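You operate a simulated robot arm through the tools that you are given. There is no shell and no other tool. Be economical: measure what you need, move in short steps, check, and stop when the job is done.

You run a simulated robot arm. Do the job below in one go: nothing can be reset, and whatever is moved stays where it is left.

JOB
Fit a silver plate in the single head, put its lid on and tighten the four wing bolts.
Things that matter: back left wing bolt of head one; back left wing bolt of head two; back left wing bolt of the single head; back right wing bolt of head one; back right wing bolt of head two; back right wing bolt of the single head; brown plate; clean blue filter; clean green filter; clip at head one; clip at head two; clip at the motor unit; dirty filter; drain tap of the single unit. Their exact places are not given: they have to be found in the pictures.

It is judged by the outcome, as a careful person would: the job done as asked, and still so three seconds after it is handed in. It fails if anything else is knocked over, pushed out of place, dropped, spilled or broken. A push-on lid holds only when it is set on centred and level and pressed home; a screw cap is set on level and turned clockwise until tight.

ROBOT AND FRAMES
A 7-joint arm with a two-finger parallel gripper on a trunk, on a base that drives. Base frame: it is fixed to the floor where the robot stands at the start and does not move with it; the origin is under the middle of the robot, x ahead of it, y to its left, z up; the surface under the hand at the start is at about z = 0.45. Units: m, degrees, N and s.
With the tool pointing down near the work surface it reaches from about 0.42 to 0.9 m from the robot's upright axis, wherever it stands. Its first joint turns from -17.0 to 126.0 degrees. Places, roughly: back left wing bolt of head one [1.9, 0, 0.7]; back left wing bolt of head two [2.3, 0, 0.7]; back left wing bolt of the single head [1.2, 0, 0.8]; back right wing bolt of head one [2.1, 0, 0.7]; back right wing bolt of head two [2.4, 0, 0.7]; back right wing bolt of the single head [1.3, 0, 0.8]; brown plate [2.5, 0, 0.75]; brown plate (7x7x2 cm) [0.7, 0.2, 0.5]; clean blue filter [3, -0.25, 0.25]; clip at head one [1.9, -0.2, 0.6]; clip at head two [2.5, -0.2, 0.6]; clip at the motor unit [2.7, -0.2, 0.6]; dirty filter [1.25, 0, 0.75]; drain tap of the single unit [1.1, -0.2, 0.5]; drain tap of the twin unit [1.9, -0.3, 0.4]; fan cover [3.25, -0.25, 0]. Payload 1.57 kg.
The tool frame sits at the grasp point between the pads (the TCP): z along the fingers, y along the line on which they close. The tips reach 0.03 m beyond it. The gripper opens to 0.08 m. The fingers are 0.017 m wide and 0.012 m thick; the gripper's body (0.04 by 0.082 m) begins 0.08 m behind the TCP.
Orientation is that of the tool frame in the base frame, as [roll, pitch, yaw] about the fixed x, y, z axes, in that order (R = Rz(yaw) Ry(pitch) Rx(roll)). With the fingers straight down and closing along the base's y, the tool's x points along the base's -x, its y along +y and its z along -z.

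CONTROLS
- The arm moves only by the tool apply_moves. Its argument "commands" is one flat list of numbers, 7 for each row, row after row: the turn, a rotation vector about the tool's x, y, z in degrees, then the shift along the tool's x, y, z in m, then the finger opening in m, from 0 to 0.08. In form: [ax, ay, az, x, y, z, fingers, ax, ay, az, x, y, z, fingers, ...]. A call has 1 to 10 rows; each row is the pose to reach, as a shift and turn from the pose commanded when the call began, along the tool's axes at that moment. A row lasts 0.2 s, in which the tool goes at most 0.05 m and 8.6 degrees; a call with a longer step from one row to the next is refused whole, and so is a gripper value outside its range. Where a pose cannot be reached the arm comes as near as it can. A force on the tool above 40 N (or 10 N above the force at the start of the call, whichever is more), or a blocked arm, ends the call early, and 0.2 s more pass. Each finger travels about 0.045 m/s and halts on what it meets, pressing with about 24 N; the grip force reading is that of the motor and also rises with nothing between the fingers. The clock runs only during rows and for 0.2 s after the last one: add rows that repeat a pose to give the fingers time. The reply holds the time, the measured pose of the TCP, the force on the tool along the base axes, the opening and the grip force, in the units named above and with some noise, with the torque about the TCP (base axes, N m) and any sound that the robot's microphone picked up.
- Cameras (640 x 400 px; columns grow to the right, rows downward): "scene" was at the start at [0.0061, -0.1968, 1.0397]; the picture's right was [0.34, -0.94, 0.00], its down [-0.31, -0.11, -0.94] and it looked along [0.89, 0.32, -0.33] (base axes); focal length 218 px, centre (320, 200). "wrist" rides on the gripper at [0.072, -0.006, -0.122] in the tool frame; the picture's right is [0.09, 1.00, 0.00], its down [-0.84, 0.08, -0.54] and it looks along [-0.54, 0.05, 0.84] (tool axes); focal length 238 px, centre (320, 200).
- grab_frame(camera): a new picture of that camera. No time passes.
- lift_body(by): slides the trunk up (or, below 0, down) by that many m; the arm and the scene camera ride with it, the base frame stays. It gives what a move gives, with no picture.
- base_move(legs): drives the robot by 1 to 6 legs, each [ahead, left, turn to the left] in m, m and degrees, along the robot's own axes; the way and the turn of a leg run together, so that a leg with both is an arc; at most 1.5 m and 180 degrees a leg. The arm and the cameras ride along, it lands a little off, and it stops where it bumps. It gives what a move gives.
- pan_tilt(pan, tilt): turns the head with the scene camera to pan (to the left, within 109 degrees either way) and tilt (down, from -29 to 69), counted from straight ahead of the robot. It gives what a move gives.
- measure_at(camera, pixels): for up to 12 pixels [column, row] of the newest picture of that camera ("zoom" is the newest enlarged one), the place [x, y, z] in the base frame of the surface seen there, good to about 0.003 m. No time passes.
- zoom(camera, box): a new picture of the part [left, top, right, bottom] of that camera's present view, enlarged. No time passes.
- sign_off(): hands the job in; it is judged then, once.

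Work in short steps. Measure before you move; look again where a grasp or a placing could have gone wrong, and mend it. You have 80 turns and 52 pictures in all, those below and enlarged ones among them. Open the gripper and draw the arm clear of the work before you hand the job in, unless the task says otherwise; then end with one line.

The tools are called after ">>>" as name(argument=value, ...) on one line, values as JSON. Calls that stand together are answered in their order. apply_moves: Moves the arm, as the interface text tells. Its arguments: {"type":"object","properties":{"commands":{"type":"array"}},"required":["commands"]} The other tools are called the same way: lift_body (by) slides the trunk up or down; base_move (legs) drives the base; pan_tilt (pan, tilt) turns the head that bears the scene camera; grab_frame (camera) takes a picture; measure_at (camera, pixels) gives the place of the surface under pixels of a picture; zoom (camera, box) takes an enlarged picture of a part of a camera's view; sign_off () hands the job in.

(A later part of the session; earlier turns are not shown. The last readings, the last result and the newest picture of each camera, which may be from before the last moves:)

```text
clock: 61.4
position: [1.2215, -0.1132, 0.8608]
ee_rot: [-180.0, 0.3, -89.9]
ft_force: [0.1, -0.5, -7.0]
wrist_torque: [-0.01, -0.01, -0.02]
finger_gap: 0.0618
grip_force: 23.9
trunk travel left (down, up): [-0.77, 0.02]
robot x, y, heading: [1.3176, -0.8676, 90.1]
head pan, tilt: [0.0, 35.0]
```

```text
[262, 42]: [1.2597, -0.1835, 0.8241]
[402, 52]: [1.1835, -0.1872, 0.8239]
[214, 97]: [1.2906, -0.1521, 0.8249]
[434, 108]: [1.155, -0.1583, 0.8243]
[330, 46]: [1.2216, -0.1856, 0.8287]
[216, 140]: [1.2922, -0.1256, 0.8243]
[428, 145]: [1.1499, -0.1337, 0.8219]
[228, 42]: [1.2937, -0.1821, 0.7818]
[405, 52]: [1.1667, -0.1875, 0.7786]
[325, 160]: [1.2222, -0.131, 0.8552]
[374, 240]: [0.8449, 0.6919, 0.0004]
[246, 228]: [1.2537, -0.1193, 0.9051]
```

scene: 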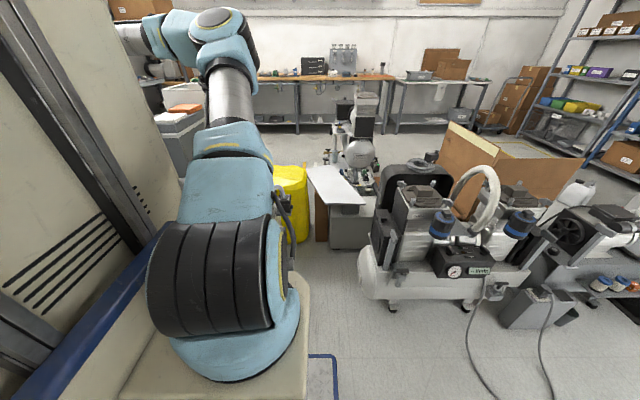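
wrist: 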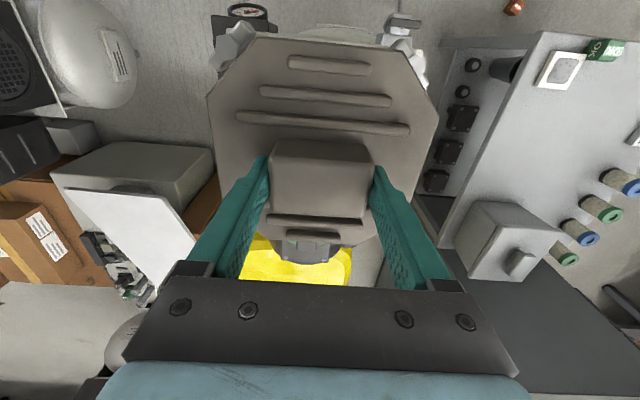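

Lid centre ≈ (1.221,-0.1135), over the head's centre. I descend gently to lid bottom ≈ 3 mm above the rim.

>>> apply_moves(commands=[0, 0, 0, 0, 0, 0.015, 0.04, 0, 0, 0, 0, 0, 0.03, 0.04, 0, 0, 0, 0, 0, 0.045, 0.04, 0, 0, 0, 0, 0, 0.057, 0.04, 0, 0, 0, 0, 0, 0.063, 0.04, 0, 0, 0, 0, 0, 0.063, 0.04])

```text
clock: 62.8
position: [1.2205, -0.1112, 0.7965]
ee_rot: [180.0, 0.2, -90.0]
ft_force: [-0.3, -1.2, -6.0]
wrist_torque: [0.0, -0.01, -0.04]
finger_gap: 0.0619
grip_force: 24.3
trunk travel left (down, up): [-0.77, 0.02]
robot x, y, heading: [1.3174, -0.8751, 90.4]
head pan, tilt: [0.0, 35.0]
```

No snag with the bolts. I continue down in small steps until it seats.

>>> apply_moves(commands=[0, 0, 0, 0.001, -0.0005, 0.0015, 0.04, 0, 0, 0, 0.001, -0.0005, 0.003, 0.04, 0, 0, 0, 0.001, -0.0005, 0.0045, 0.04, 0, 0, 0, 0.001, -0.0005, 0.0045, 0.04])

```text
clock: 63.8
position: [1.2221, -0.1136, 0.7927]
ee_rot: [-179.9, 0.4, -90.0]
ft_force: [0.1, 0.1, 0.7]
wrist_torque: [-0.38, -0.36, -0.06]
finger_gap: 0.0617
grip_force: 23.9
trunk travel left (down, up): [-0.77, 0.02]
robot x, y, heading: [1.3229, -0.8691, 90.3]
head pan, tilt: [0.0, 35.0]
```

Weight is taken up: contact. I press 2 mm further to seat it, then release and rise.

>>> apply_moves(commands=[0, 0, 0, 0, 0, 0.001, 0.04, 0, 0, 0, 0, 0, 0.002, 0.04, 0, 0, 0, 0, 0, 0.002, 0.04])

>>> apply_moves(commands=[0, 0, 0, 0, 0, -0.001, 0.06, 0, 0, 0, 0, 0, -0.001, 0.08, 0, 0, 0, 0, 0, -0.001, 0.08, 0, 0, 0, 0, 0, -0.03, 0.08, 0, 0, 0, 0, 0, -0.07, 0.08, 0, 0, 0, 0.03, 0, -0.11, 0.08, 0, 0, 0, 0.05, 0, -0.14, 0.08, 0, 0, 0, 0.05, 0, -0.14, 0.08])

>>> zoom(camera="wrist", box=[200, 40, 440, 260])

```text
clock: 64.6
position: [1.2219, -0.1126, 0.7919]
ee_rot: [179.9, 0.5, -89.9]
ft_force: [-0.2, -0.5, 19.7]
wrist_torque: [0.0, -0.04, 0.45]
finger_gap: 0.0621
grip_force: 23.7
trunk travel left (down, up): [-0.77, 0.02]
robot x, y, heading: [1.3174, -0.8691, 90.4]
head pan, tilt: [0.0, 35.0]
```

```text
clock: 66.4
position: [1.2212, -0.1653, 0.9324]
ee_rot: [179.9, 0.5, -90.1]
ft_force: [-0.1, -0.1, -0.7]
wrist_torque: [-0.01, 0.02, -0.03]
finger_gap: 0.0797
grip_force: 0.0
trunk travel left (down, up): [-0.77, 0.02]
robot x, y, heading: [1.3175, -0.8685, 90.2]
head pan, tilt: [0.0, 35.0]
```

```text
1.82 times, centred on (320, 150) of wrist
```

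zoom: 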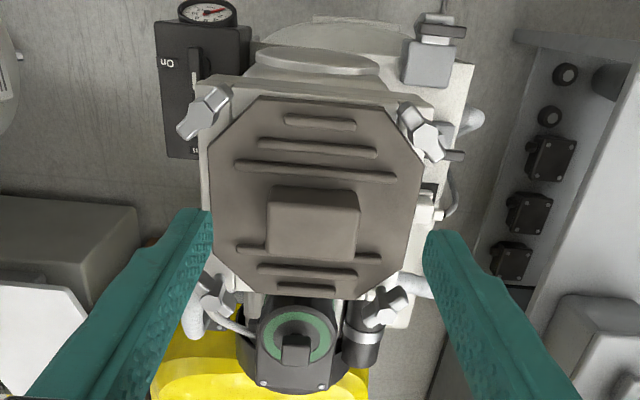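

The lid sits flat between the bolts. I measure lid corners for level and the four wing bolts.

>>> measure_at(camera="zoom", pixels=[[250, 110], [390, 115], [395, 270], [240, 262], [190, 128], [214, 99], [424, 132], [410, 115], [435, 152], [382, 305], [213, 295], [397, 295]])

>>> zoom(camera="wrist", box=[250, 80, 300, 120])

>>> zoom(camera="wrist", box=[290, 70, 460, 230])

```text
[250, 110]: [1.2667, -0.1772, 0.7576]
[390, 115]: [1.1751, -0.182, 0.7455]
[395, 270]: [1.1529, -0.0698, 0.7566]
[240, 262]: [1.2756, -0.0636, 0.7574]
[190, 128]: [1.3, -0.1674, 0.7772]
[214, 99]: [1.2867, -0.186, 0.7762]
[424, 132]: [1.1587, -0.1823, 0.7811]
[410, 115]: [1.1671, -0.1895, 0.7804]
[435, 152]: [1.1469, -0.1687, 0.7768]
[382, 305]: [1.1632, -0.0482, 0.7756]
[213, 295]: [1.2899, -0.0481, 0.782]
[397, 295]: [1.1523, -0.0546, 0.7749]
```

```text
10.00 times, centred on (275, 100) of wrist
```

zoom: 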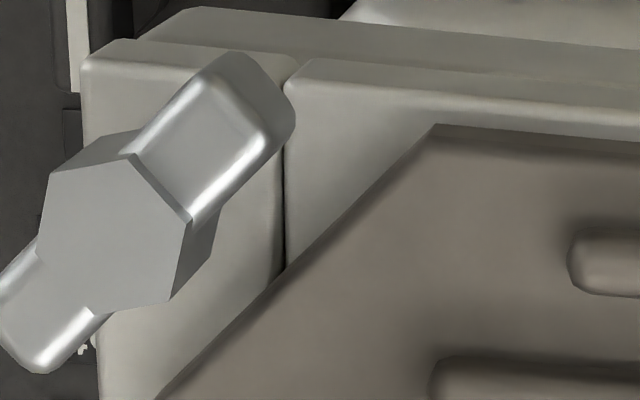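

```text
2.50 times, centred on (375, 150) of wrist
```

zoom: 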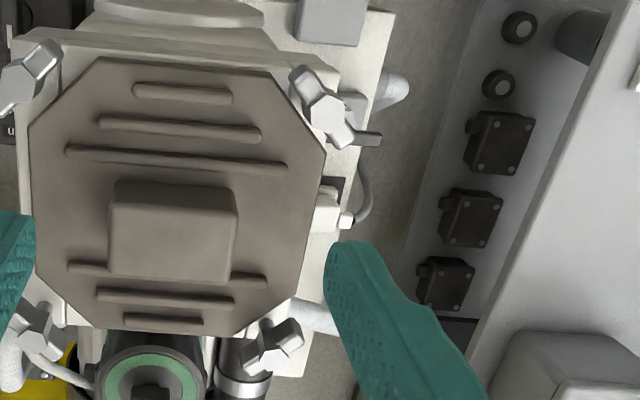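

Each bolt is a hex with two wings. I measure hex centres and wing ends in the newest zoom for bolts B (325,112), C (270,348), D (38,330), A (22,82).

>>> measure_at(camera="zoom", pixels=[[324, 112], [304, 77], [345, 140], [270, 350], [293, 327], [252, 365], [35, 333], [20, 315], [52, 348], [20, 83], [48, 52], [8, 100]])

```text
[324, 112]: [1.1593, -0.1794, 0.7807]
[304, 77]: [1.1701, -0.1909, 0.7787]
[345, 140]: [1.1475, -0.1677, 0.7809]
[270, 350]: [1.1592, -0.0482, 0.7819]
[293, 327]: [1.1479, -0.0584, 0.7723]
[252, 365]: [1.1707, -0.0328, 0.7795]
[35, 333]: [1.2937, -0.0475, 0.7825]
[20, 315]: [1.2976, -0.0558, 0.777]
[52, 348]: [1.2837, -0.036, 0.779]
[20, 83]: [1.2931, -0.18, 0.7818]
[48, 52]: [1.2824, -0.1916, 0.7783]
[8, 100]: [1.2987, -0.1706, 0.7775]
```

Bolt axes: A(1.2925,-0.180), B(1.159,-0.180), C(1.159,-0.047), D(1.2925,-0.047); wings run parallel to the lid's chamfers (A 52°, B 134°, C 48°, D 125°), tops z≈0.782. I start with B: turn the tool 44° left so the fingers straddle the wing, and hover with tips at 0.79.

>>> apply_moves(commands=[0, 0, -8, 0.005, 0.02, 0.02, 0.06, 0, 0, -16, 0.01, 0.04, 0.04, 0.06, 0, 0, -24, 0.014, 0.062, 0.06, 0.06, 0, 0, -32, 0.014, 0.062, 0.08, 0.06, 0, 0, -40, 0.014, 0.062, 0.1, 0.06, 0, 0, -44, 0.014, 0.062, 0.112, 0.06, 0, 0, -44, 0.014, 0.062, 0.112, 0.06])

>>> grab_frame(camera="wrist")

```text
clock: 68.0
position: [1.1583, -0.1774, 0.8183]
ee_rot: [-179.7, 0.4, -46.0]
ft_force: [0.7, -0.7, 0.4]
wrist_torque: [0.02, 0.04, 0.01]
finger_gap: 0.06
grip_force: 0.0
trunk travel left (down, up): [-0.77, 0.02]
robot x, y, heading: [1.3179, -0.8686, 90.3]
head pan, tilt: [0.0, 35.0]
```

```text
16 pictures are left
```

wrist: 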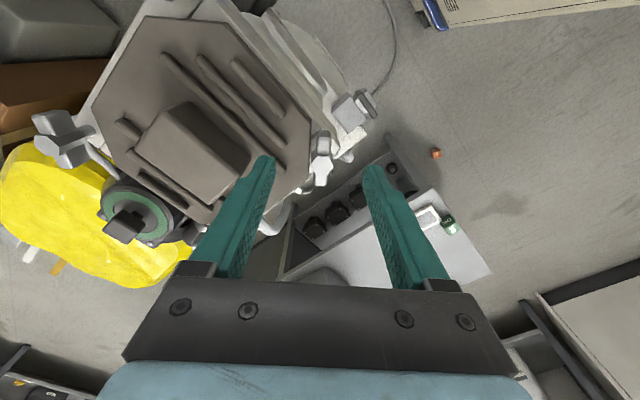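

The bolt is at (321,165), centred between the fingers with its wing along the pads. I descend 24 mm and close.

>>> apply_moves(commands=[0, 0, 0, 0.001, 0, 0.012, 0.06, 0, 0, 0, 0.001, 0, 0.023, 0.06, 0, 0, 0, 0.001, 0, 0.023, 0.04, 0, 0, 0, 0.001, 0, 0.023, 0.02, 0, 0, 0, 0.001, 0, 0.023, 0.005, 0, 0, 0, 0.001, 0, 0.023, 0.005, 0, 0, 0, 0.001, 0, 0.023, 0.005])

```text
clock: 69.6
position: [1.1586, -0.1803, 0.7961]
ee_rot: [-179.9, 0.4, -45.9]
ft_force: [-10.4, -8.9, -2.5]
wrist_torque: [-0.18, 0.47, 0.04]
finger_gap: 0.0108
grip_force: 28.1
trunk travel left (down, up): [-0.77, 0.02]
robot x, y, heading: [1.3175, -0.8686, 90.2]
head pan, tilt: [0.0, 35.0]
```

Gripped on the wing (gap 0.011). A side force of 13 N shows I am ~1 mm off, so I shift y +1 mm and turn clockwise 40° first.

>>> apply_moves(commands=[0, 0, 0, 0, 0.0012, 0, 0.005, 0, 0, 8, 0, 0.0012, 0, 0.005, 0, 0, 16, 0, 0.0012, 0, 0.005, 0, 0, 24, 0, 0.0012, 0, 0.005, 0, 0, 32, 0, 0.0012, 0, 0.005, 0, 0, 40, 0, 0.0012, 0, 0.005, 0, 0, 40, 0, 0.0012, 0, 0.005])

```text
clock: 71.2
position: [1.1573, -0.1796, 0.7958]
ee_rot: [180.0, 0.4, -86.1]
ft_force: [-19.1, -8.6, 6.9]
wrist_torque: [-0.13, 0.37, 0.06]
finger_gap: 0.0109
grip_force: 27.9
trunk travel left (down, up): [-0.77, 0.02]
robot x, y, heading: [1.3207, -0.8705, 90.1]
head pan, tilt: [0.0, 35.0]
```

The bolt turns freely with the hand (gap unchanged). I correct 1.5 mm toward -x and turn another 48°.

>>> apply_moves(commands=[0, 0, 0, 0.0007, 0.0018, 0, 0.005, 0, 0, 8, 0.0007, 0.0018, 0, 0.005, 0, 0, 16, 0.0007, 0.0018, 0, 0.005, 0, 0, 24, 0.0007, 0.0018, 0, 0.005, 0, 0, 32, 0.0007, 0.0018, 0, 0.005, 0, 0, 40, 0.0007, 0.0018, 0, 0.005, 0, 0, 48, 0.0007, 0.0018, 0, 0.005, 0, 0, 48, 0.0007, 0.0018, 0, 0.005])

```text
clock: 73.0
position: [1.1568, -0.1788, 0.795]
ee_rot: [179.7, 0.4, -134.1]
ft_force: [-19.9, 10.5, 6.3]
wrist_torque: [0.46, -0.18, 0.02]
finger_gap: 0.0111
grip_force: 28.7
trunk travel left (down, up): [-0.77, 0.02]
robot x, y, heading: [1.3167, -0.8725, 90.0]
head pan, tilt: [0.0, 35.0]
```

No tightening torque yet (0.02 N m). The side force along tool +y didn't fall with my shifts, so I try the other way (-2 mm) and keep turning clockwise.

>>> apply_moves(commands=[0, 0, 0, 0, -0.002, 0, 0.005, 0, 0, 8, 0, -0.002, 0, 0.005, 0, 0, 16, 0, -0.002, 0, 0.005, 0, 0, 24, 0, -0.002, 0, 0.005, 0, 0, 32, 0, -0.002, 0, 0.005, 0, 0, 40, 0, -0.002, 0, 0.005, 0, 0, 48, 0, -0.002, 0, 0.005, 0, 0, 56, 0, -0.002, 0, 0.005, 0, 0, 56, 0, -0.002, 0, 0.005])

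```text
clock: 73.7
position: [1.1575, -0.1812, 0.7964]
ee_rot: [179.3, 0.1, -143.7]
ft_force: [-6.5, 7.9, -9.5]
wrist_torque: [0.06, -0.29, 0.51]
finger_gap: 0.0128
grip_force: 29.8
trunk travel left (down, up): [-0.77, 0.02]
robot x, y, heading: [1.3211, -0.8742, 90.3]
head pan, tilt: [0.0, 35.0]
stopped in row 3: the force on the tool passed its limit at 47 N (the readings are from after the stop); the commanded pose is now the measured one
```

The turn was stopped after about 95° with 0.5 N m of torque and the pads slipping open to 0.0128: bolt B is tight. I open, rise and look.

>>> apply_moves(commands=[0, 0, 0, 0, 0, 0, 0.03, 0, 0, 0, 0, 0, 0, 0.06, 0, 0, 0, 0, 0, 0, 0.06, 0, 0, 0, 0, 0, -0.03, 0.06, 0, 0, 8, 0, 0, -0.06, 0.06, 0, 0, 8, 0, 0, -0.1, 0.06, 0, 0, 8, 0, 0, -0.1, 0.06])

>>> grab_frame(camera="wrist")

```text
clock: 75.3
position: [1.1575, -0.1807, 0.8935]
ee_rot: [179.4, 0.0, -151.9]
ft_force: [-0.5, 0.2, 0.6]
wrist_torque: [0.03, 0.02, 0.01]
finger_gap: 0.0598
grip_force: 0.1
trunk travel left (down, up): [-0.77, 0.02]
robot x, y, heading: [1.3172, -0.8714, 90.3]
head pan, tilt: [0.0, 35.0]
```

```text
15 pictures are left
```

wrist: 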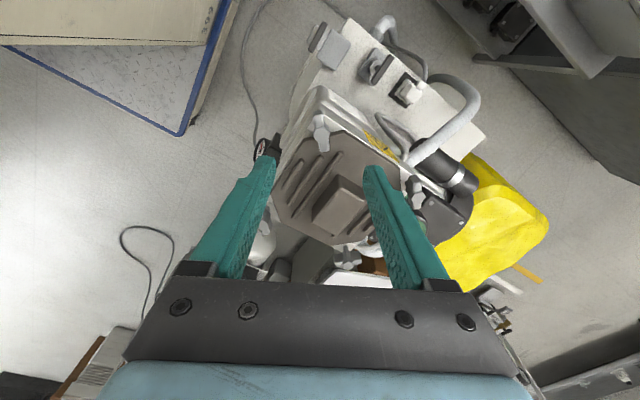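

Bolt B (321,135) now points radially over the lid: about 90° turned. Next bolt A at (1.2925,-0.180): yaw to -128 to straddle its wing, hover at z 0.82.

>>> apply_moves(commands=[0, 0, -6, -0.03, -0.016, 0, 0.06, 0, 0, -12, -0.07, -0.036, 0, 0.06, 0, 0, -18, -0.1, -0.055, 0, 0.06, 0, 0, -24, -0.1195, -0.0627, 0.01, 0.06, 0, 0, -24, -0.1195, -0.0627, 0.045, 0.06, 0, 0, -24, -0.1195, -0.0627, 0.074, 0.06, 0, 0, -24, -0.1195, -0.0627, 0.074, 0.06])

>>> grab_frame(camera="wrist")

```text
clock: 76.9
position: [1.2923, -0.18, 0.8203]
ee_rot: [179.4, 0.3, -127.9]
ft_force: [-0.2, -0.4, -0.1]
wrist_torque: [-0.01, 0.02, -0.01]
finger_gap: 0.0601
grip_force: 0.0
trunk travel left (down, up): [-0.77, 0.02]
robot x, y, heading: [1.3156, -0.868, 90.2]
head pan, tilt: [0.0, 35.0]
```

```text
14 pictures are left
```

wrist: 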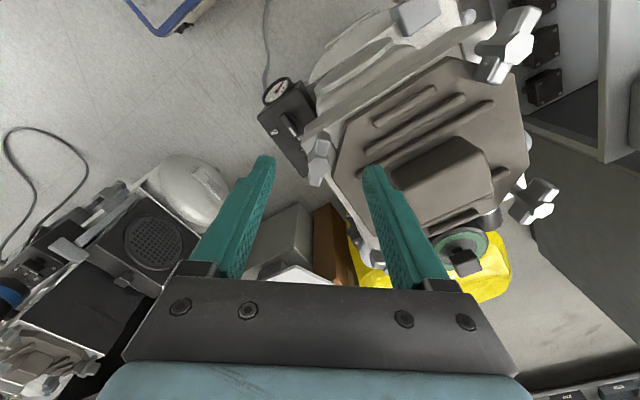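

Centred on A (319,163). Descend, close, and turn 32° clockwise.

>>> apply_moves(commands=[0, 0, 0, 0, 0, 0.012, 0.06, 0, 0, 0, 0, 0, 0.0245, 0.05, 0, 0, 0, 0, 0, 0.0245, 0.03, 0, 0, 0, 0, 0, 0.0245, 0.01, 0, 0, 0, 0, 0, 0.0245, 0.005, 0, 0, 0, 0, 0, 0.0245, 0.005, 0, 0, 8, 0, 0, 0.0245, 0.005, 0, 0, 16, 0, 0, 0.0245, 0.005, 0, 0, 24, 0, 0, 0.0245, 0.005, 0, 0, 32, 0, 0, 0.0245, 0.005])

```text
clock: 79.1
position: [1.2914, -0.1776, 0.7963]
ee_rot: [179.4, -0.2, -160.0]
ft_force: [0.6, 5.5, -11.5]
wrist_torque: [0.03, -0.77, 0.02]
finger_gap: 0.011
grip_force: 29.1
trunk travel left (down, up): [-0.77, 0.02]
robot x, y, heading: [1.3161, -0.8711, 90.4]
head pan, tilt: [0.0, 35.0]
```

Turning freely. Continue clockwise until it stops.

>>> apply_moves(commands=[0, 0, 8, 0, 0, 0, 0.005, 0, 0, 16, 0, 0, 0, 0.005, 0, 0, 24, 0, 0, 0, 0.005, 0, 0, 32, 0, 0, 0, 0.005, 0, 0, 40, 0, 0, 0, 0.005, 0, 0, 48, 0, 0, 0, 0.005, 0, 0, 56, 0, 0, 0, 0.005, 0, 0, 64, 0, 0, 0, 0.005, 0, 0, 70, 0, 0, 0, 0.005])

```text
clock: 81.1
position: [1.2922, -0.1776, 0.7973]
ee_rot: [179.8, -0.6, 130.0]
ft_force: [6.1, 21.0, -10.3]
wrist_torque: [0.15, -0.13, 0.61]
finger_gap: 0.0114
grip_force: 28.5
trunk travel left (down, up): [-0.77, 0.02]
robot x, y, heading: [1.3184, -0.8689, 90.3]
head pan, tilt: [0.0, 35.0]
```

102° turned and torque now 0.61 N m. I push 10° more to confirm it's at its stop.

>>> apply_moves(commands=[0, 0, 6, 0, 0, 0, 0.005, 0, 0, 12, 0, 0, 0, 0.005])

```text
clock: 81.7
position: [1.294, -0.1782, 0.7971]
ee_rot: [180.0, -0.6, 117.9]
ft_force: [12.4, 21.6, -3.6]
wrist_torque: [0.08, -0.3, 0.85]
finger_gap: 0.0151
grip_force: 31.5
trunk travel left (down, up): [-0.77, 0.02]
robot x, y, heading: [1.3201, -0.8667, 90.3]
head pan, tilt: [0.0, 35.0]
```

Torque 0.85 N m with the pads slipping: A is tight. I release, rise, and start turning back for bolt D.

>>> apply_moves(commands=[0, 0, 0, 0, 0, 0, 0.03, 0, 0, 0, 0, 0, 0, 0.06, 0, 0, 0, 0, 0, 0, 0.06, 0, 0, 0, 0, 0, -0.03, 0.06, 0, 0, -8, 0, 0, -0.06, 0.06, 0, 0, -16, 0, 0, -0.1, 0.06, 0, 0, -24, 0, 0, -0.1, 0.06, 0, 0, -32, 0, 0, -0.1, 0.06, 0, 0, -40, 0, 0, -0.1, 0.06, 0, 0, -48, 0, 0, -0.1, 0.06])

>>> apply_moves(commands=[0, 0, -8.5, 0, 0, 0, 0.06, 0, 0, -17, 0, 0, 0, 0.06, 0, 0, -25.5, 0, 0, 0, 0.06, 0, 0, -34, 0, 0, 0, 0.06, 0, 0, -42.5, 0, 0, 0, 0.06, 0, 0, -51, 0, 0, 0, 0.06, 0, 0, -59.5, 0, 0, 0, 0.06, 0, 0, -68, 0, 0, 0, 0.06, 0, 0, -76.5, 0, 0, 0, 0.06, 0, 0, -80, 0, 0, 0, 0.06])

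```text
clock: 83.9
position: [1.2944, -0.1796, 0.8977]
ee_rot: [179.4, -0.4, 166.4]
ft_force: [-0.2, 0.4, -0.1]
wrist_torque: [0.0, -0.04, -0.01]
finger_gap: 0.0602
grip_force: 0.0
trunk travel left (down, up): [-0.77, 0.02]
robot x, y, heading: [1.3159, -0.8666, 90.3]
head pan, tilt: [0.0, 35.0]
```

```text
clock: 86.1
position: [1.2922, -0.1805, 0.8971]
ee_rot: [179.7, 0.5, -113.7]
ft_force: [0.6, 0.4, 0.2]
wrist_torque: [0.0, 0.0, 0.03]
finger_gap: 0.0596
grip_force: 0.1
trunk travel left (down, up): [-0.77, 0.02]
robot x, y, heading: [1.3197, -0.8706, 90.3]
head pan, tilt: [0.0, 35.0]
```

Now move over D (1.2925,-0.047) with yaw -55, hover at z 0.82.

>>> apply_moves(commands=[0, 0, -8.4, -0.03, 0.013, 0, 0.06, 0, 0, -16.8, -0.06, 0.026, 0, 0.06, 0, 0, -25.2, -0.09, 0.04, 0, 0.06, 0, 0, -33.6, -0.1223, 0.0537, 0, 0.06, 0, 0, -42, -0.1223, 0.0537, 0, 0.06, 0, 0, -50.4, -0.1223, 0.0537, 0.03, 0.06, 0, 0, -58.7, -0.1223, 0.0537, 0.06, 0.06, 0, 0, -58.7, -0.1223, 0.0537, 0.074, 0.06, 0, 0, -58.7, -0.1223, 0.0537, 0.074, 0.06])

>>> grab_frame(camera="wrist")

```text
clock: 88.1
position: [1.2907, -0.0445, 0.8236]
ee_rot: [-180.0, 0.7, -55.1]
ft_force: [0.4, -0.6, -0.2]
wrist_torque: [0.0, 0.0, -0.03]
finger_gap: 0.0601
grip_force: 0.1
trunk travel left (down, up): [-0.77, 0.02]
robot x, y, heading: [1.3206, -0.8657, 90.4]
head pan, tilt: [0.0, 35.0]
```

```text
13 pictures are left
```

wrist: 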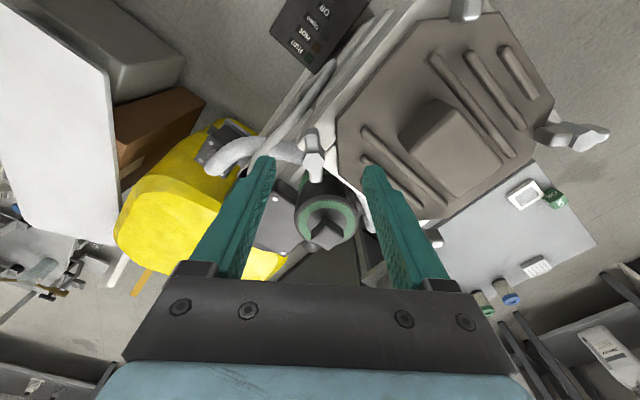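

D at (314,155), hose passes lower-left. I measure its hex and the hose height.

>>> measure_at(camera="wrist", pixels=[[313, 157], [311, 140], [318, 172], [265, 150], [230, 155], [300, 150], [325, 215]])

```text
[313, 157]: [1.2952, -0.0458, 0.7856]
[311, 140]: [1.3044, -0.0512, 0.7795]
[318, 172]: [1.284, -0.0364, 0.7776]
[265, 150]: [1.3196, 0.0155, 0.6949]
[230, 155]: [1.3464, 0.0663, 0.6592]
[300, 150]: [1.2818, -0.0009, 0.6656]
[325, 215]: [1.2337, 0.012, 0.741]
```

D's axis ≈ (1.2945,-0.0445), hose well below (z<0.70). Correct, descend, close and turn 32°.

>>> apply_moves(commands=[0, 0, -4, 0.0017, -0.0025, 0.014, 0.06, 0, 0, -4, 0.0017, -0.0025, 0.0275, 0.05, 0, 0, -4, 0.0017, -0.0025, 0.0275, 0.03, 0, 0, -4, 0.0017, -0.0025, 0.0275, 0.01, 0, 0, -4, 0.0017, -0.0025, 0.0275, 0.005, 0, 0, -4, 0.0017, -0.0025, 0.0275, 0.005, 0, 0, 4, 0.0017, -0.0025, 0.0275, 0.005, 0, 0, 12, 0.0017, -0.0025, 0.0275, 0.005, 0, 0, 20, 0.0017, -0.0025, 0.0275, 0.005, 0, 0, 28, 0.0017, -0.0025, 0.0275, 0.005])

>>> apply_moves(commands=[0, 0, 8, 0, 0, 0, 0.005, 0, 0, 16, 0, 0, 0, 0.005, 0, 0, 24, 0, 0, 0, 0.005, 0, 0, 32, 0, 0, 0, 0.005, 0, 0, 40, 0, 0, 0, 0.005, 0, 0, 48, 0, 0, 0, 0.005, 0, 0, 56, 0, 0, 0, 0.005, 0, 0, 64, 0, 0, 0, 0.005, 0, 0, 72, 0, 0, 0, 0.005])

```text
clock: 89.7
position: [1.292, -0.0451, 0.8088]
ee_rot: [-180.0, 1.1, -55.4]
ft_force: [1.0, -5.2, 19.1]
wrist_torque: [-0.23, -0.18, 0.02]
finger_gap: 0.0028
grip_force: 0.2
out of reach, approached as far as the arm can: row 1, 2, 3, 4, 5, 6
trunk travel left (down, up): [-0.77, 0.02]
robot x, y, heading: [1.3164, -0.8689, 90.5]
head pan, tilt: [0.0, 35.0]
stopped in row 7: the force on the tool passed its limit at 51 N (the readings are from after the stop); the commanded pose is now the measured one
```

```text
clock: 91.7
position: [1.291, -0.0438, 0.809]
ee_rot: [178.7, 0.4, -127.4]
ft_force: [-3.6, 0.9, 9.8]
wrist_torque: [-0.08, 0.12, -0.01]
finger_gap: 0.0022
grip_force: 0.1
trunk travel left (down, up): [-0.77, 0.02]
robot x, y, heading: [1.3171, -0.8694, 90.6]
head pan, tilt: [0.0, 35.0]
stopped in row 9: the force on the tool passed its limit at 40 N (the readings are from after the stop); the commanded pose is now the measured one
```

The descent was out of reach and the fingers closed on top of the bolt rather than around it; I should have checked before the second call. I open, rise 0.2 with the arm, turn back, then I'll lower the trunk to gain reach.

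>>> apply_moves(commands=[0, 0, 0, 0, 0, -0.03, 0.01, 0, 0, -8, 0, 0, -0.06, 0.04, 0, 0, -16, 0, 0, -0.09, 0.06, 0, 0, -24, 0, 0, -0.12, 0.06, 0, 0, -32, 0, 0, -0.15, 0.06, 0, 0, -40, 0, 0, -0.18, 0.06, 0, 0, -48, 0, 0, -0.21, 0.06, 0, 0, -56, 0, 0, -0.21, 0.06, 0, 0, -64, 0, 0, -0.21, 0.06, 0, 0, -64, 0, 0, -0.21, 0.06])

>>> lift_body(by=-0.18)

>>> grab_frame(camera="wrist")

```text
clock: 93.9
position: [1.2941, -0.0471, 1.0173]
ee_rot: [179.8, 1.0, -63.4]
ft_force: [-0.1, -0.1, 0.4]
wrist_torque: [-0.03, 0.0, -0.03]
finger_gap: 0.0603
grip_force: 0.0
trunk travel left (down, up): [-0.77, 0.02]
robot x, y, heading: [1.3154, -0.8714, 90.2]
head pan, tilt: [0.0, 35.0]
```

```text
clock: 95.9
position: [1.2948, -0.047, 0.8377]
ee_rot: [179.8, 1.1, -63.4]
ft_force: [0.2, -0.4, -0.3]
wrist_torque: [0.0, -0.01, 0.0]
finger_gap: 0.06
grip_force: 0.1
trunk travel left (down, up): [-0.59, 0.2]
robot x, y, heading: [1.3158, -0.8707, 90.3]
head pan, tilt: [0.0, 35.0]
```

```text
12 pictures are left
```

wrist: 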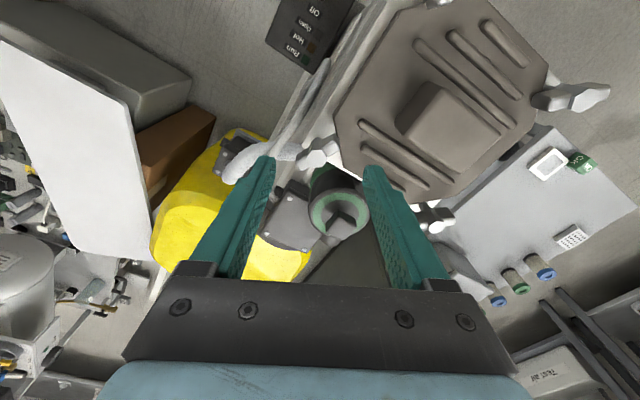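

Bolt D at (318,153) has turned a bit. I enlarge it.

>>> zoom(camera="wrist", box=[280, 120, 360, 190])

>>> measure_at(camera="zoom", pixels=[[300, 190], [230, 240], [260, 215], [380, 170], [340, 180], [285, 220]])

```text
5.71 times, centred on (320, 155) of wrist
```

zoom: 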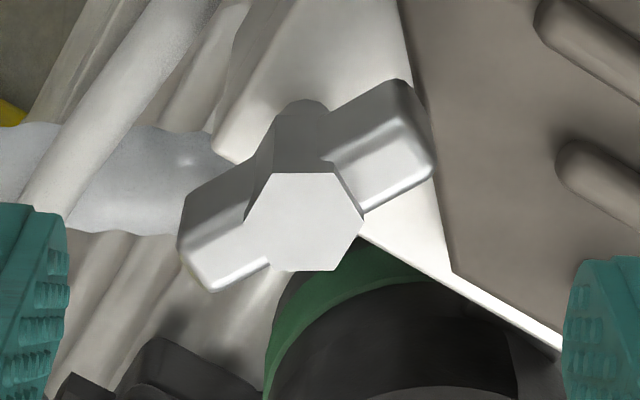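

```text
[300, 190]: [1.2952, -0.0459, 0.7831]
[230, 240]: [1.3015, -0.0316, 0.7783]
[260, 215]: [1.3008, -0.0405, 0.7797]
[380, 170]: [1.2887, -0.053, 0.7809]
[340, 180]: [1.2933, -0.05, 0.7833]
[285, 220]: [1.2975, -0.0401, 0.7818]
```

Friction already turned D clockwise by ~75° (wing now at ≈59°, running along (230,240)-(380,170)). I turn the hand to yaw -121 to straddle it and descend with open fingers, checking reach.

>>> apply_moves(commands=[0, 0, 8.3, -0.0022, -0.0011, 0, 0.06, 0, 0, 16.5, -0.0022, -0.0011, 0, 0.06, 0, 0, 24.8, -0.0022, -0.0011, 0, 0.06, 0, 0, 33, -0.0022, -0.0011, 0, 0.06, 0, 0, 41.2, -0.0022, -0.0011, 0, 0.06, 0, 0, 49.5, -0.0022, -0.0011, 0, 0.06, 0, 0, 57.6, -0.0022, -0.0011, 0, 0.06, 0, 0, 57.6, -0.0022, -0.0011, 0.02, 0.06, 0, 0, 57.6, -0.0022, -0.0011, 0.042, 0.06, 0, 0, 57.6, -0.0022, -0.0011, 0.042, 0.06])

```text
clock: 98.1
position: [1.294, -0.0434, 0.7962]
ee_rot: [178.9, 0.5, -120.9]
ft_force: [-0.3, -0.6, -0.1]
wrist_torque: [0.02, 0.01, -0.01]
finger_gap: 0.0598
grip_force: 0.3
trunk travel left (down, up): [-0.59, 0.2]
robot x, y, heading: [1.3212, -0.8671, 90.3]
head pan, tilt: [0.0, 35.0]
```

Reached z 0.796 without contact. Close and turn 24° clockwise.

>>> apply_moves(commands=[0, 0, 0, 0, 0, 0, 0.04, 0, 0, 0, 0, 0, 0, 0.02, 0, 0, 0, 0, 0, 0, 0.005, 0, 0, 0, 0, 0, 0, 0.005, 0, 0, 0, 0, 0, 0, 0.005, 0, 0, 8, 0, 0, 0, 0.005, 0, 0, 16, 0, 0, 0, 0.005, 0, 0, 24, 0, 0, 0, 0.005])

```text
clock: 99.9
position: [1.2915, -0.0428, 0.7958]
ee_rot: [178.8, -0.1, -145.0]
ft_force: [-4.8, 4.3, -1.3]
wrist_torque: [-0.05, -0.37, 0.7]
finger_gap: 0.0135
grip_force: 29.8
trunk travel left (down, up): [-0.59, 0.2]
robot x, y, heading: [1.3162, -0.8714, 90.4]
head pan, tilt: [0.0, 35.0]
```

Torque 0.7 N m at yaw -145: at its stop. One more 8° push like the others, then release and rise.

>>> apply_moves(commands=[0, 0, 4, 0, 0, 0, 0.005, 0, 0, 8, 0, 0, 0, 0.005])

>>> apply_moves(commands=[0, 0, 0, 0, 0, 0, 0.03, 0, 0, 0, 0, 0, 0, 0.06, 0, 0, 0, 0, 0, 0, 0.06, 0, 0, 0, 0, 0, -0.03, 0.06, 0, 0, -8, 0, 0, -0.06, 0.06, 0, 0, -16, 0, 0, -0.09, 0.06, 0, 0, -21, 0, 0, -0.1, 0.06, 0, 0, -21, 0, 0, -0.1, 0.06])

```text
clock: 100.5
position: [1.2938, -0.0427, 0.7956]
ee_rot: [178.9, -0.1, -152.9]
ft_force: [-10.7, 3.9, -2.7]
wrist_torque: [0.0, -0.28, 0.87]
finger_gap: 0.0157
grip_force: 30.9
trunk travel left (down, up): [-0.59, 0.2]
robot x, y, heading: [1.3183, -0.8701, 90.2]
head pan, tilt: [0.0, 35.0]
```

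```text
clock: 102.3
position: [1.2947, -0.0451, 0.8954]
ee_rot: [178.9, 0.3, -131.8]
ft_force: [0.3, -0.2, -0.9]
wrist_torque: [0.0, -0.01, 0.0]
finger_gap: 0.0598
grip_force: 0.1
trunk travel left (down, up): [-0.59, 0.2]
robot x, y, heading: [1.3189, -0.871, 90.5]
head pan, tilt: [0.0, 35.0]
```

D tight (0.87 N m). The yaw of -132 also suits bolt C; move over (1.159,-0.047) and hover.

>>> apply_moves(commands=[0, 0, 0, 0.023, 0.025, 0, 0.06, 0, 0, 0, 0.046, 0.05, 0, 0.06, 0, 0, 0, 0.069, 0.075, 0, 0.06, 0, 0, 0, 0.0922, 0.1, 0, 0.06, 0, 0, 0, 0.0922, 0.1, 0.035, 0.06, 0, 0, 0, 0.0922, 0.1, 0.068, 0.06, 0, 0, 0, 0.0922, 0.1, 0.068, 0.06])

>>> grab_frame(camera="wrist")

```text
clock: 103.9
position: [1.1582, -0.0454, 0.8309]
ee_rot: [178.9, 0.2, -132.0]
ft_force: [-0.2, -0.3, -0.1]
wrist_torque: [-0.01, 0.0, 0.01]
finger_gap: 0.0601
grip_force: 0.0
trunk travel left (down, up): [-0.59, 0.2]
robot x, y, heading: [1.3181, -0.8705, 90.6]
head pan, tilt: [0.0, 35.0]
```

```text
10 pictures are left
```

wrist: 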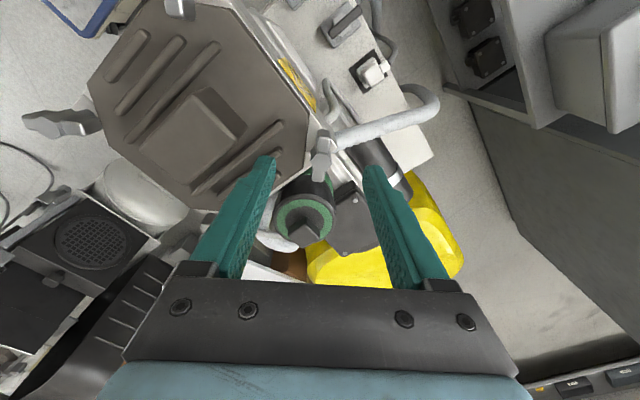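

C at (324,157). I measure it, the hose beside it, and the motor lump under the outer finger.

>>> measure_at(camera="wrist", pixels=[[323, 160], [327, 142], [319, 174], [350, 138], [375, 150], [365, 175], [355, 160]])

```text
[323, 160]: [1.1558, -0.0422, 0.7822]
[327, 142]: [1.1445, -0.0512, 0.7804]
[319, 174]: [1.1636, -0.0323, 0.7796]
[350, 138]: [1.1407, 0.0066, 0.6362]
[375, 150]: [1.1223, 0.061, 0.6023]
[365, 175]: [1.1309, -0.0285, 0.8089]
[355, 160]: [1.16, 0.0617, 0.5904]
```

Clear around. Small correction, descend to 0.796 with open fingers.

>>> apply_moves(commands=[0, 0, 0, 0, 0.002, 0.018, 0.06, 0, 0, 0, 0, 0.002, 0.035, 0.06, 0, 0, 0, 0, 0.002, 0.035, 0.06])

```text
clock: 104.7
position: [1.1547, -0.0444, 0.7946]
ee_rot: [178.7, 0.3, -131.9]
ft_force: [-0.7, 0.0, 0.1]
wrist_torque: [0.01, -0.01, 0.02]
finger_gap: 0.0601
grip_force: 0.1
trunk travel left (down, up): [-0.59, 0.2]
robot x, y, heading: [1.3173, -0.872, 90.3]
head pan, tilt: [0.0, 35.0]
```

At height. Close and turn 40° clockwise.

>>> apply_moves(commands=[0, 0, 0, 0, 0, 0, 0.04, 0, 0, 0, 0, 0, 0, 0.02, 0, 0, 0, 0, 0, 0, 0.005, 0, 0, 0, 0, 0, 0, 0.005, 0, 0, 0, 0, 0, 0, 0.005, 0, 0, 8, 0, 0, 0, 0.005, 0, 0, 16, 0, 0, 0, 0.005, 0, 0, 24, 0, 0, 0, 0.005, 0, 0, 32, 0, 0, 0, 0.005, 0, 0, 40, 0, 0, 0, 0.005])

```text
clock: 106.9
position: [1.1554, -0.0425, 0.7937]
ee_rot: [178.7, -0.6, -172.1]
ft_force: [-12.1, 17.0, -2.8]
wrist_torque: [0.12, -0.48, 0.06]
finger_gap: 0.0112
grip_force: 29.2
trunk travel left (down, up): [-0.59, 0.2]
robot x, y, heading: [1.3211, -0.8684, 90.3]
head pan, tilt: [0.0, 35.0]
```

Gripped at 0.011 and turning. Continue up to 66° more.

>>> apply_moves(commands=[0, 0, 8, 0, 0, 0, 0.005, 0, 0, 16, 0, 0, 0, 0.005, 0, 0, 24, 0, 0, 0, 0.005, 0, 0, 32, 0, 0, 0, 0.005, 0, 0, 40, 0, 0, 0, 0.005, 0, 0, 48, 0, 0, 0, 0.005, 0, 0, 56, 0, 0, 0, 0.005, 0, 0, 62, 0, 0, 0, 0.005, 0, 0, 68, 0, 0, 0, 0.005])

```text
clock: 108.9
position: [1.1578, -0.0449, 0.7932]
ee_rot: [179.9, -1.2, 119.9]
ft_force: [9.4, 20.4, 8.0]
wrist_torque: [-0.1, -0.23, 0.79]
finger_gap: 0.0145
grip_force: 30.8
trunk travel left (down, up): [-0.59, 0.2]
robot x, y, heading: [1.3177, -0.8703, 90.2]
head pan, tilt: [0.0, 35.0]
```

C tight (0.79 N m). B's stop was reached at slightly lower torque, so I'll re-check it: release, rise, and swing back CCW.

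>>> apply_moves(commands=[0, 0, 0, 0, 0, 0, 0.03, 0, 0, 0, 0, 0, 0, 0.06, 0, 0, 0, 0, 0, 0, 0.06, 0, 0, 0, 0, 0, -0.03, 0.06, 0, 0, -8.5, 0, 0, -0.06, 0.06, 0, 0, -17, 0, 0, -0.1, 0.06, 0, 0, -25.5, 0, 0, -0.1, 0.06, 0, 0, -34, 0, 0, -0.1, 0.06, 0, 0, -42.5, 0, 0, -0.1, 0.06, 0, 0, -50, 0, 0, -0.1, 0.06])

```text
clock: 111.1
position: [1.1568, -0.0452, 0.8931]
ee_rot: [179.2, -0.7, 170.3]
ft_force: [0.1, 0.0, -0.3]
wrist_torque: [-0.07, 0.01, -0.01]
finger_gap: 0.06
grip_force: 0.0
trunk travel left (down, up): [-0.59, 0.2]
robot x, y, heading: [1.3153, -0.871, 90.5]
head pan, tilt: [0.0, 35.0]
```

Move over B with yaw -140, hover at z≈0.83.

>>> apply_moves(commands=[0, 0, -8.3, -0.008, -0.044, 0, 0.06, 0, 0, -16.6, -0.016, -0.088, 0, 0.06, 0, 0, -24.9, -0.0237, -0.133, 0, 0.06, 0, 0, -33.2, -0.0237, -0.133, 0, 0.06, 0, 0, -41.5, -0.0237, -0.133, 0.01, 0.06, 0, 0, -49.7, -0.0237, -0.133, 0.04, 0.06, 0, 0, -49.7, -0.0237, -0.133, 0.065, 0.06, 0, 0, -49.7, -0.0237, -0.133, 0.065, 0.06])

>>> grab_frame(camera="wrist")

```text
clock: 112.9
position: [1.1588, -0.1804, 0.8272]
ee_rot: [178.8, 0.1, -140.1]
ft_force: [-1.0, 0.0, 0.2]
wrist_torque: [0.0, 0.0, 0.02]
finger_gap: 0.0601
grip_force: 0.2
trunk travel left (down, up): [-0.59, 0.2]
robot x, y, heading: [1.317, -0.8697, 90.2]
head pan, tilt: [0.0, 35.0]
```

```text
9 pictures are left
```

wrist: 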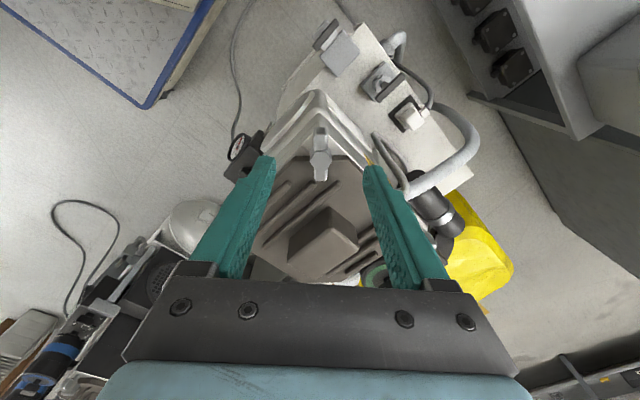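

B's wing (321,155) lies along the pads. Descend, close and turn 16°.

>>> apply_moves(commands=[0, 0, 0, 0, 0, 0.016, 0.06, 0, 0, 0, 0, 0, 0.031, 0.05, 0, 0, 0, 0, 0, 0.031, 0.03, 0, 0, 0, 0, 0, 0.031, 0.01, 0, 0, 0, 0, 0, 0.031, 0.005, 0, 0, 0, 0, 0, 0.031, 0.005, 0, 0, 5, 0, 0, 0.031, 0.005, 0, 0, 10, 0, 0, 0.031, 0.005, 0, 0, 15, 0, 0, 0.031, 0.005])

```text
clock: 114.9
position: [1.1561, -0.1793, 0.7948]
ee_rot: [178.9, -0.3, -155.3]
ft_force: [-0.3, 1.4, -9.6]
wrist_torque: [-0.07, -0.6, 0.91]
finger_gap: 0.0164
grip_force: 31.5
trunk travel left (down, up): [-0.59, 0.2]
robot x, y, heading: [1.3186, -0.8736, 89.9]
head pan, tilt: [0.0, 35.0]
```

B confirmed (0.91 N m). Release, rise and look at the whole head.

>>> apply_moves(commands=[0, 0, 0, 0, 0, 0, 0.03, 0, 0, 0, 0, 0, 0, 0.06, 0, 0, 0, 0, 0, 0, 0.06, 0, 0, 0, 0, 0, -0.03, 0.06, 0, 0, 0, 0, 0, -0.07, 0.06, 0, 0, 8, 0, 0, -0.11, 0.06, 0, 0, 16, 0, 0, -0.15, 0.06, 0, 0, 25, 0, 0, -0.16, 0.08, 0, 0, 25, 0, 0, -0.16, 0.08])

>>> grab_frame(camera="wrist")

```text
refused: row 8 steps farther than a row can; nothing moved
```

```text
8 pictures are left
```

wrist: 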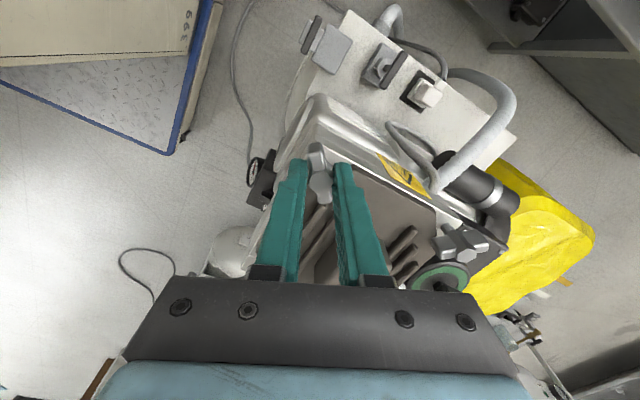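

The call was refused (a 9° step); nothing moved. I repeat it with legal steps.

>>> apply_moves(commands=[0, 0, 0, 0, 0, 0, 0.03, 0, 0, 0, 0, 0, 0, 0.06, 0, 0, 0, 0, 0, 0, 0.06, 0, 0, 0, 0, 0, -0.03, 0.06, 0, 0, 0, 0, 0, -0.07, 0.06, 0, 0, 8, 0, 0, -0.11, 0.06, 0, 0, 16, 0, 0, -0.15, 0.06, 0, 0, 24, 0, 0, -0.18, 0.08, 0, 0, 24, 0, 0, -0.18, 0.08])

```text
clock: 116.9
position: [1.1615, -0.1813, 0.9765]
ee_rot: [179.1, -0.8, -179.3]
ft_force: [0.9, 0.7, 0.4]
wrist_torque: [-0.03, 0.05, 0.0]
finger_gap: 0.08
grip_force: 0.1
trunk travel left (down, up): [-0.59, 0.2]
robot x, y, heading: [1.3186, -0.8703, 90.2]
head pan, tilt: [0.0, 35.0]
```

Clear of the head. Now I mend the bench: drive back 0.05 and left 0.42 so the OK block, its old place and the Fault block are all in reach.

>>> base_move(legs=[[-0.05, 0, 0], [0, 0.42, 0]])

>>> grab_frame(camera="wrist")

```text
clock: 118.8
position: [1.0483, -0.2297, 0.9772]
ee_rot: [179.0, -0.7, -177.8]
ft_force: [0.3, 0.1, -0.1]
wrist_torque: [0.02, -0.02, 0.02]
finger_gap: 0.08
grip_force: 0.0
trunk travel left (down, up): [-0.59, 0.2]
robot x, y, heading: [1.223, -0.9138, 91.4]
head pan, tilt: [0.0, 35.0]
stopped in leg 2: the robot was blocked; the commanded pose is now the measured one
```

```text
7 pictures are left
```

wrist: 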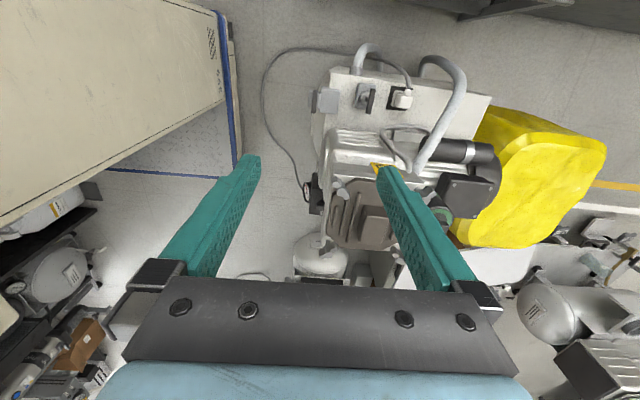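

Blocked at the rear near the cabinet, heading now 91.4°. I go ahead 0.05 again, straighten, and then move left.

>>> base_move(legs=[[0.055, 0, -1.3], [0, 0.27, 0]])

>>> grab_frame(camera="wrist")

```text
clock: 121.2
position: [0.7982, -0.1707, 0.9779]
ee_rot: [178.9, -0.7, -179.5]
ft_force: [1.0, 0.0, -0.1]
wrist_torque: [0.02, -0.01, 0.0]
finger_gap: 0.0801
grip_force: 0.0
trunk travel left (down, up): [-0.59, 0.2]
robot x, y, heading: [0.954, -0.8608, 89.7]
head pan, tilt: [0.0, 35.0]
```

```text
6 pictures are left
```

wrist: 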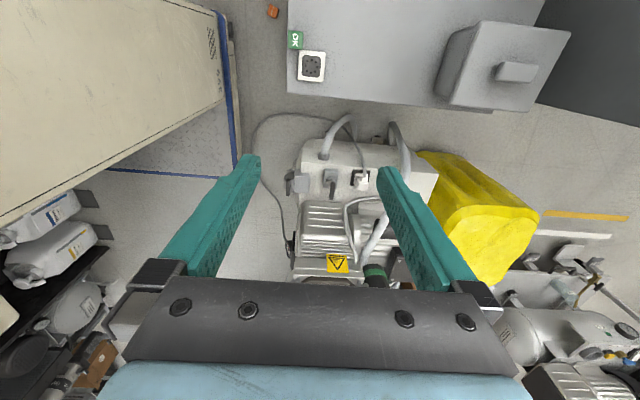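

OK block at (296,40), Fault block on the floor at (272,11). I measure them.

>>> measure_at(camera="wrist", pixels=[[296, 40], [290, 36], [302, 37], [302, 46], [290, 46], [312, 66], [272, 11], [268, 8], [277, 13], [299, 57]])

```text
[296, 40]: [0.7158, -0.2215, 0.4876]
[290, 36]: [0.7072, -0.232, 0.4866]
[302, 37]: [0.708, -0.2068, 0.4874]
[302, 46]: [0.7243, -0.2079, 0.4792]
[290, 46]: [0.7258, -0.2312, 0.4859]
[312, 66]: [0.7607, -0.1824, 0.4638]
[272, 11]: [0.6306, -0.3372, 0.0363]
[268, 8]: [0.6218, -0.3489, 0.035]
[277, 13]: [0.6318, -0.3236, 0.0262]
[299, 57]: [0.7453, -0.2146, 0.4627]
```

OK block centre ≈ (0.714,-0.2215). I move over it, lower the trunk 0.3, and will grip along y, keeping the fingers clear of the white plate (edge x≥0.727).

>>> apply_moves(commands=[0, 0, 0, 0.044, -0.026, 0, 0.06, 0, 0, 0, 0.087, -0.051, 0, 0.06, 0, 0, 0, 0.087, -0.051, 0, 0.06])

>>> lift_body(by=-0.35)

```text
refused: row 1 steps farther than a row can; nothing moved
```

```text
clock: 124.7
position: [0.7968, -0.1709, 0.6278]
ee_rot: [178.9, -0.7, -179.4]
ft_force: [-0.4, -0.6, 0.6]
wrist_torque: [0.01, 0.0, -0.01]
finger_gap: 0.0802
grip_force: 0.1
trunk travel left (down, up): [-0.24, 0.55]
robot x, y, heading: [0.9524, -0.8642, 89.8]
head pan, tilt: [0.0, 35.0]
```

First row was slightly too long; the trunk is lowered safely (tips 0.60). I move over the block now and descend to z 0.53.

>>> apply_moves(commands=[0, 0, 0, 0.03, -0.018, 0, 0.06, 0, 0, 0, 0.06, -0.036, 0, 0.06, 0, 0, 0, 0.086, -0.0505, 0, 0.06, 0, 0, 0, 0.086, -0.0505, 0.04, 0.06, 0, 0, 0, 0.086, -0.0505, 0.08, 0.06, 0, 0, 0, 0.086, -0.0505, 0.098, 0.06, 0, 0, 0, 0.086, -0.0505, 0.098, 0.06])

>>> grab_frame(camera="wrist")

```text
clock: 126.3
position: [0.7096, -0.2203, 0.5278]
ee_rot: [179.0, -0.7, -179.5]
ft_force: [0.0, -0.8, 0.0]
wrist_torque: [0.03, -0.02, -0.01]
finger_gap: 0.0602
grip_force: 0.1
trunk travel left (down, up): [-0.24, 0.55]
robot x, y, heading: [0.9522, -0.8589, 89.9]
head pan, tilt: [0.0, 35.0]
```

```text
5 pictures are left
```

wrist: 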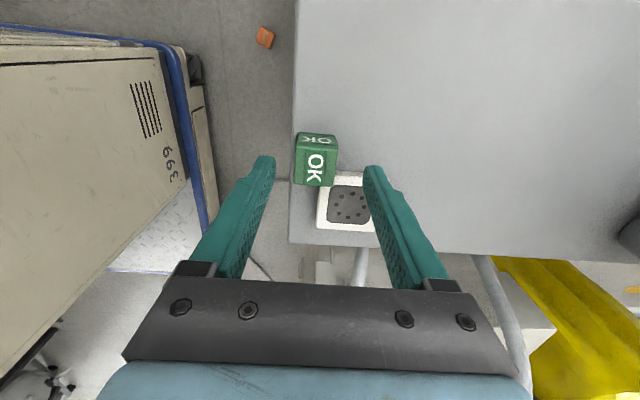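

I verify the gap between plate edge and the right finger's landing spot.

>>> measure_at(camera="wrist", pixels=[[345, 175], [362, 175], [350, 168], [315, 165], [302, 180], [333, 182], [304, 150], [336, 152], [318, 225], [345, 205]])

```text
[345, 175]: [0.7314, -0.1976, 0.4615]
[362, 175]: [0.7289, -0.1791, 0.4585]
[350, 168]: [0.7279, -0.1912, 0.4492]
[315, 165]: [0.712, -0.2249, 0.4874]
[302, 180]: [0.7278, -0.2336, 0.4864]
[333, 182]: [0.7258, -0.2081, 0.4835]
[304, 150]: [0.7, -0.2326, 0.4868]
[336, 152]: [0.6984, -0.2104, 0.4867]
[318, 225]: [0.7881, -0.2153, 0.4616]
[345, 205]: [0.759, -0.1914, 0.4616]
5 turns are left
```

Five turns are left, so I chain carefully. The right finger lands at x≤0.718, clear of the plate edge (0.729): I grip the OK block, carry it back to its old place (0.637,-0.212), release, then move over the Fault block at (0.628,-0.337), lower the trunk and look.

>>> apply_moves(commands=[0, 0, 0, 0, 0, 0.02, 0.06, 0, 0, 0, 0, 0, 0.042, 0.06, 0, 0, 0, 0, 0, 0.042, 0.04, 0, 0, 0, 0, 0, 0.042, 0.02, 0, 0, 0, 0, 0, 0.042, 0.015, 0, 0, 0, 0, 0, 0.042, 0.015, 0, 0, 0, 0, 0, 0.012, 0.015, 0, 0, 0, 0, 0, 0.012, 0.015])

>>> apply_moves(commands=[0, 0, 0, 0.038, 0.005, 0, 0.015, 0, 0, 0, 0.0755, 0.009, 0, 0.015, 0, 0, 0, 0.0755, 0.009, 0.015, 0.015, 0, 0, 0, 0.0755, 0.009, 0.0285, 0.015, 0, 0, 0, 0.0755, 0.009, 0.0285, 0.04, 0, 0, 0, 0.0755, 0.009, 0.0285, 0.06, 0, 0, 0, 0.0755, 0.009, 0.0285, 0.06, 0, 0, 0, 0.0755, 0.009, -0.01, 0.06, 0, 0, 0, 0.0755, 0.009, -0.05, 0.06, 0, 0, 0, 0.0755, 0.009, -0.07, 0.06])

>>> apply_moves(commands=[0, 0, 7, 0.002, -0.04, 0, 0.08, 0, 0, 14, 0.004, -0.08, 0, 0.08, 0, 0, 20, 0.006, -0.126, 0, 0.08, 0, 0, 20, 0.006, -0.126, 0, 0.08])

>>> lift_body(by=-0.23)

>>> grab_frame(camera="wrist")

```text
clock: 128.1
position: [0.7104, -0.2208, 0.5172]
ee_rot: [179.0, -0.7, -179.4]
ft_force: [0.1, -0.1, 0.9]
wrist_torque: [0.0, -0.01, 0.0]
finger_gap: 0.0307
grip_force: 24.1
trunk travel left (down, up): [-0.24, 0.55]
robot x, y, heading: [0.9515, -0.857, 89.7]
head pan, tilt: [0.0, 35.0]
```

```text
clock: 130.3
position: [0.6392, -0.2134, 0.5891]
ee_rot: [179.0, -0.7, -179.4]
ft_force: [0.3, -1.0, 0.2]
wrist_torque: [0.01, -0.01, -0.01]
finger_gap: 0.0604
grip_force: 0.1
trunk travel left (down, up): [-0.24, 0.55]
robot x, y, heading: [0.9536, -0.8575, 89.8]
head pan, tilt: [0.0, 35.0]
```

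```text
clock: 131.3
position: [0.6307, -0.34, 0.5864]
ee_rot: [179.4, -1.0, 160.5]
ft_force: [0.8, -0.2, 0.3]
wrist_torque: [-0.04, 0.0, 0.02]
finger_gap: 0.0801
grip_force: 0.0
trunk travel left (down, up): [-0.24, 0.55]
robot x, y, heading: [0.9512, -0.856, 89.6]
head pan, tilt: [0.0, 35.0]
```

```text
clock: 133.7
position: [0.6312, -0.3385, 0.3552]
ee_rot: [179.3, -1.0, 160.5]
ft_force: [0.8, -0.2, -0.6]
wrist_torque: [0.02, 0.02, 0.06]
finger_gap: 0.08
grip_force: 0.1
trunk travel left (down, up): [-0.01, 0.78]
robot x, y, heading: [0.9555, -0.8577, 90.2]
head pan, tilt: [0.0, 35.0]
```

```text
4 pictures are left
4 turns are left
```

wrist: 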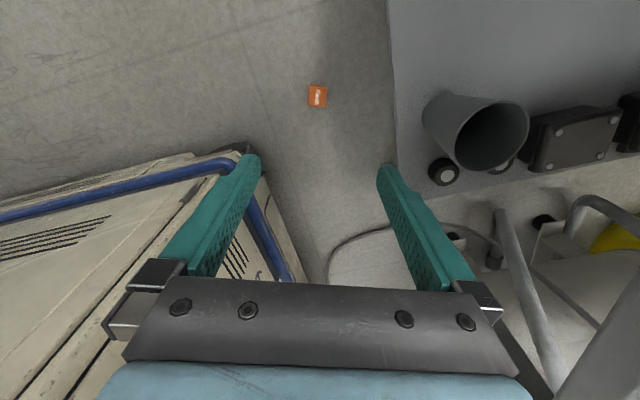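

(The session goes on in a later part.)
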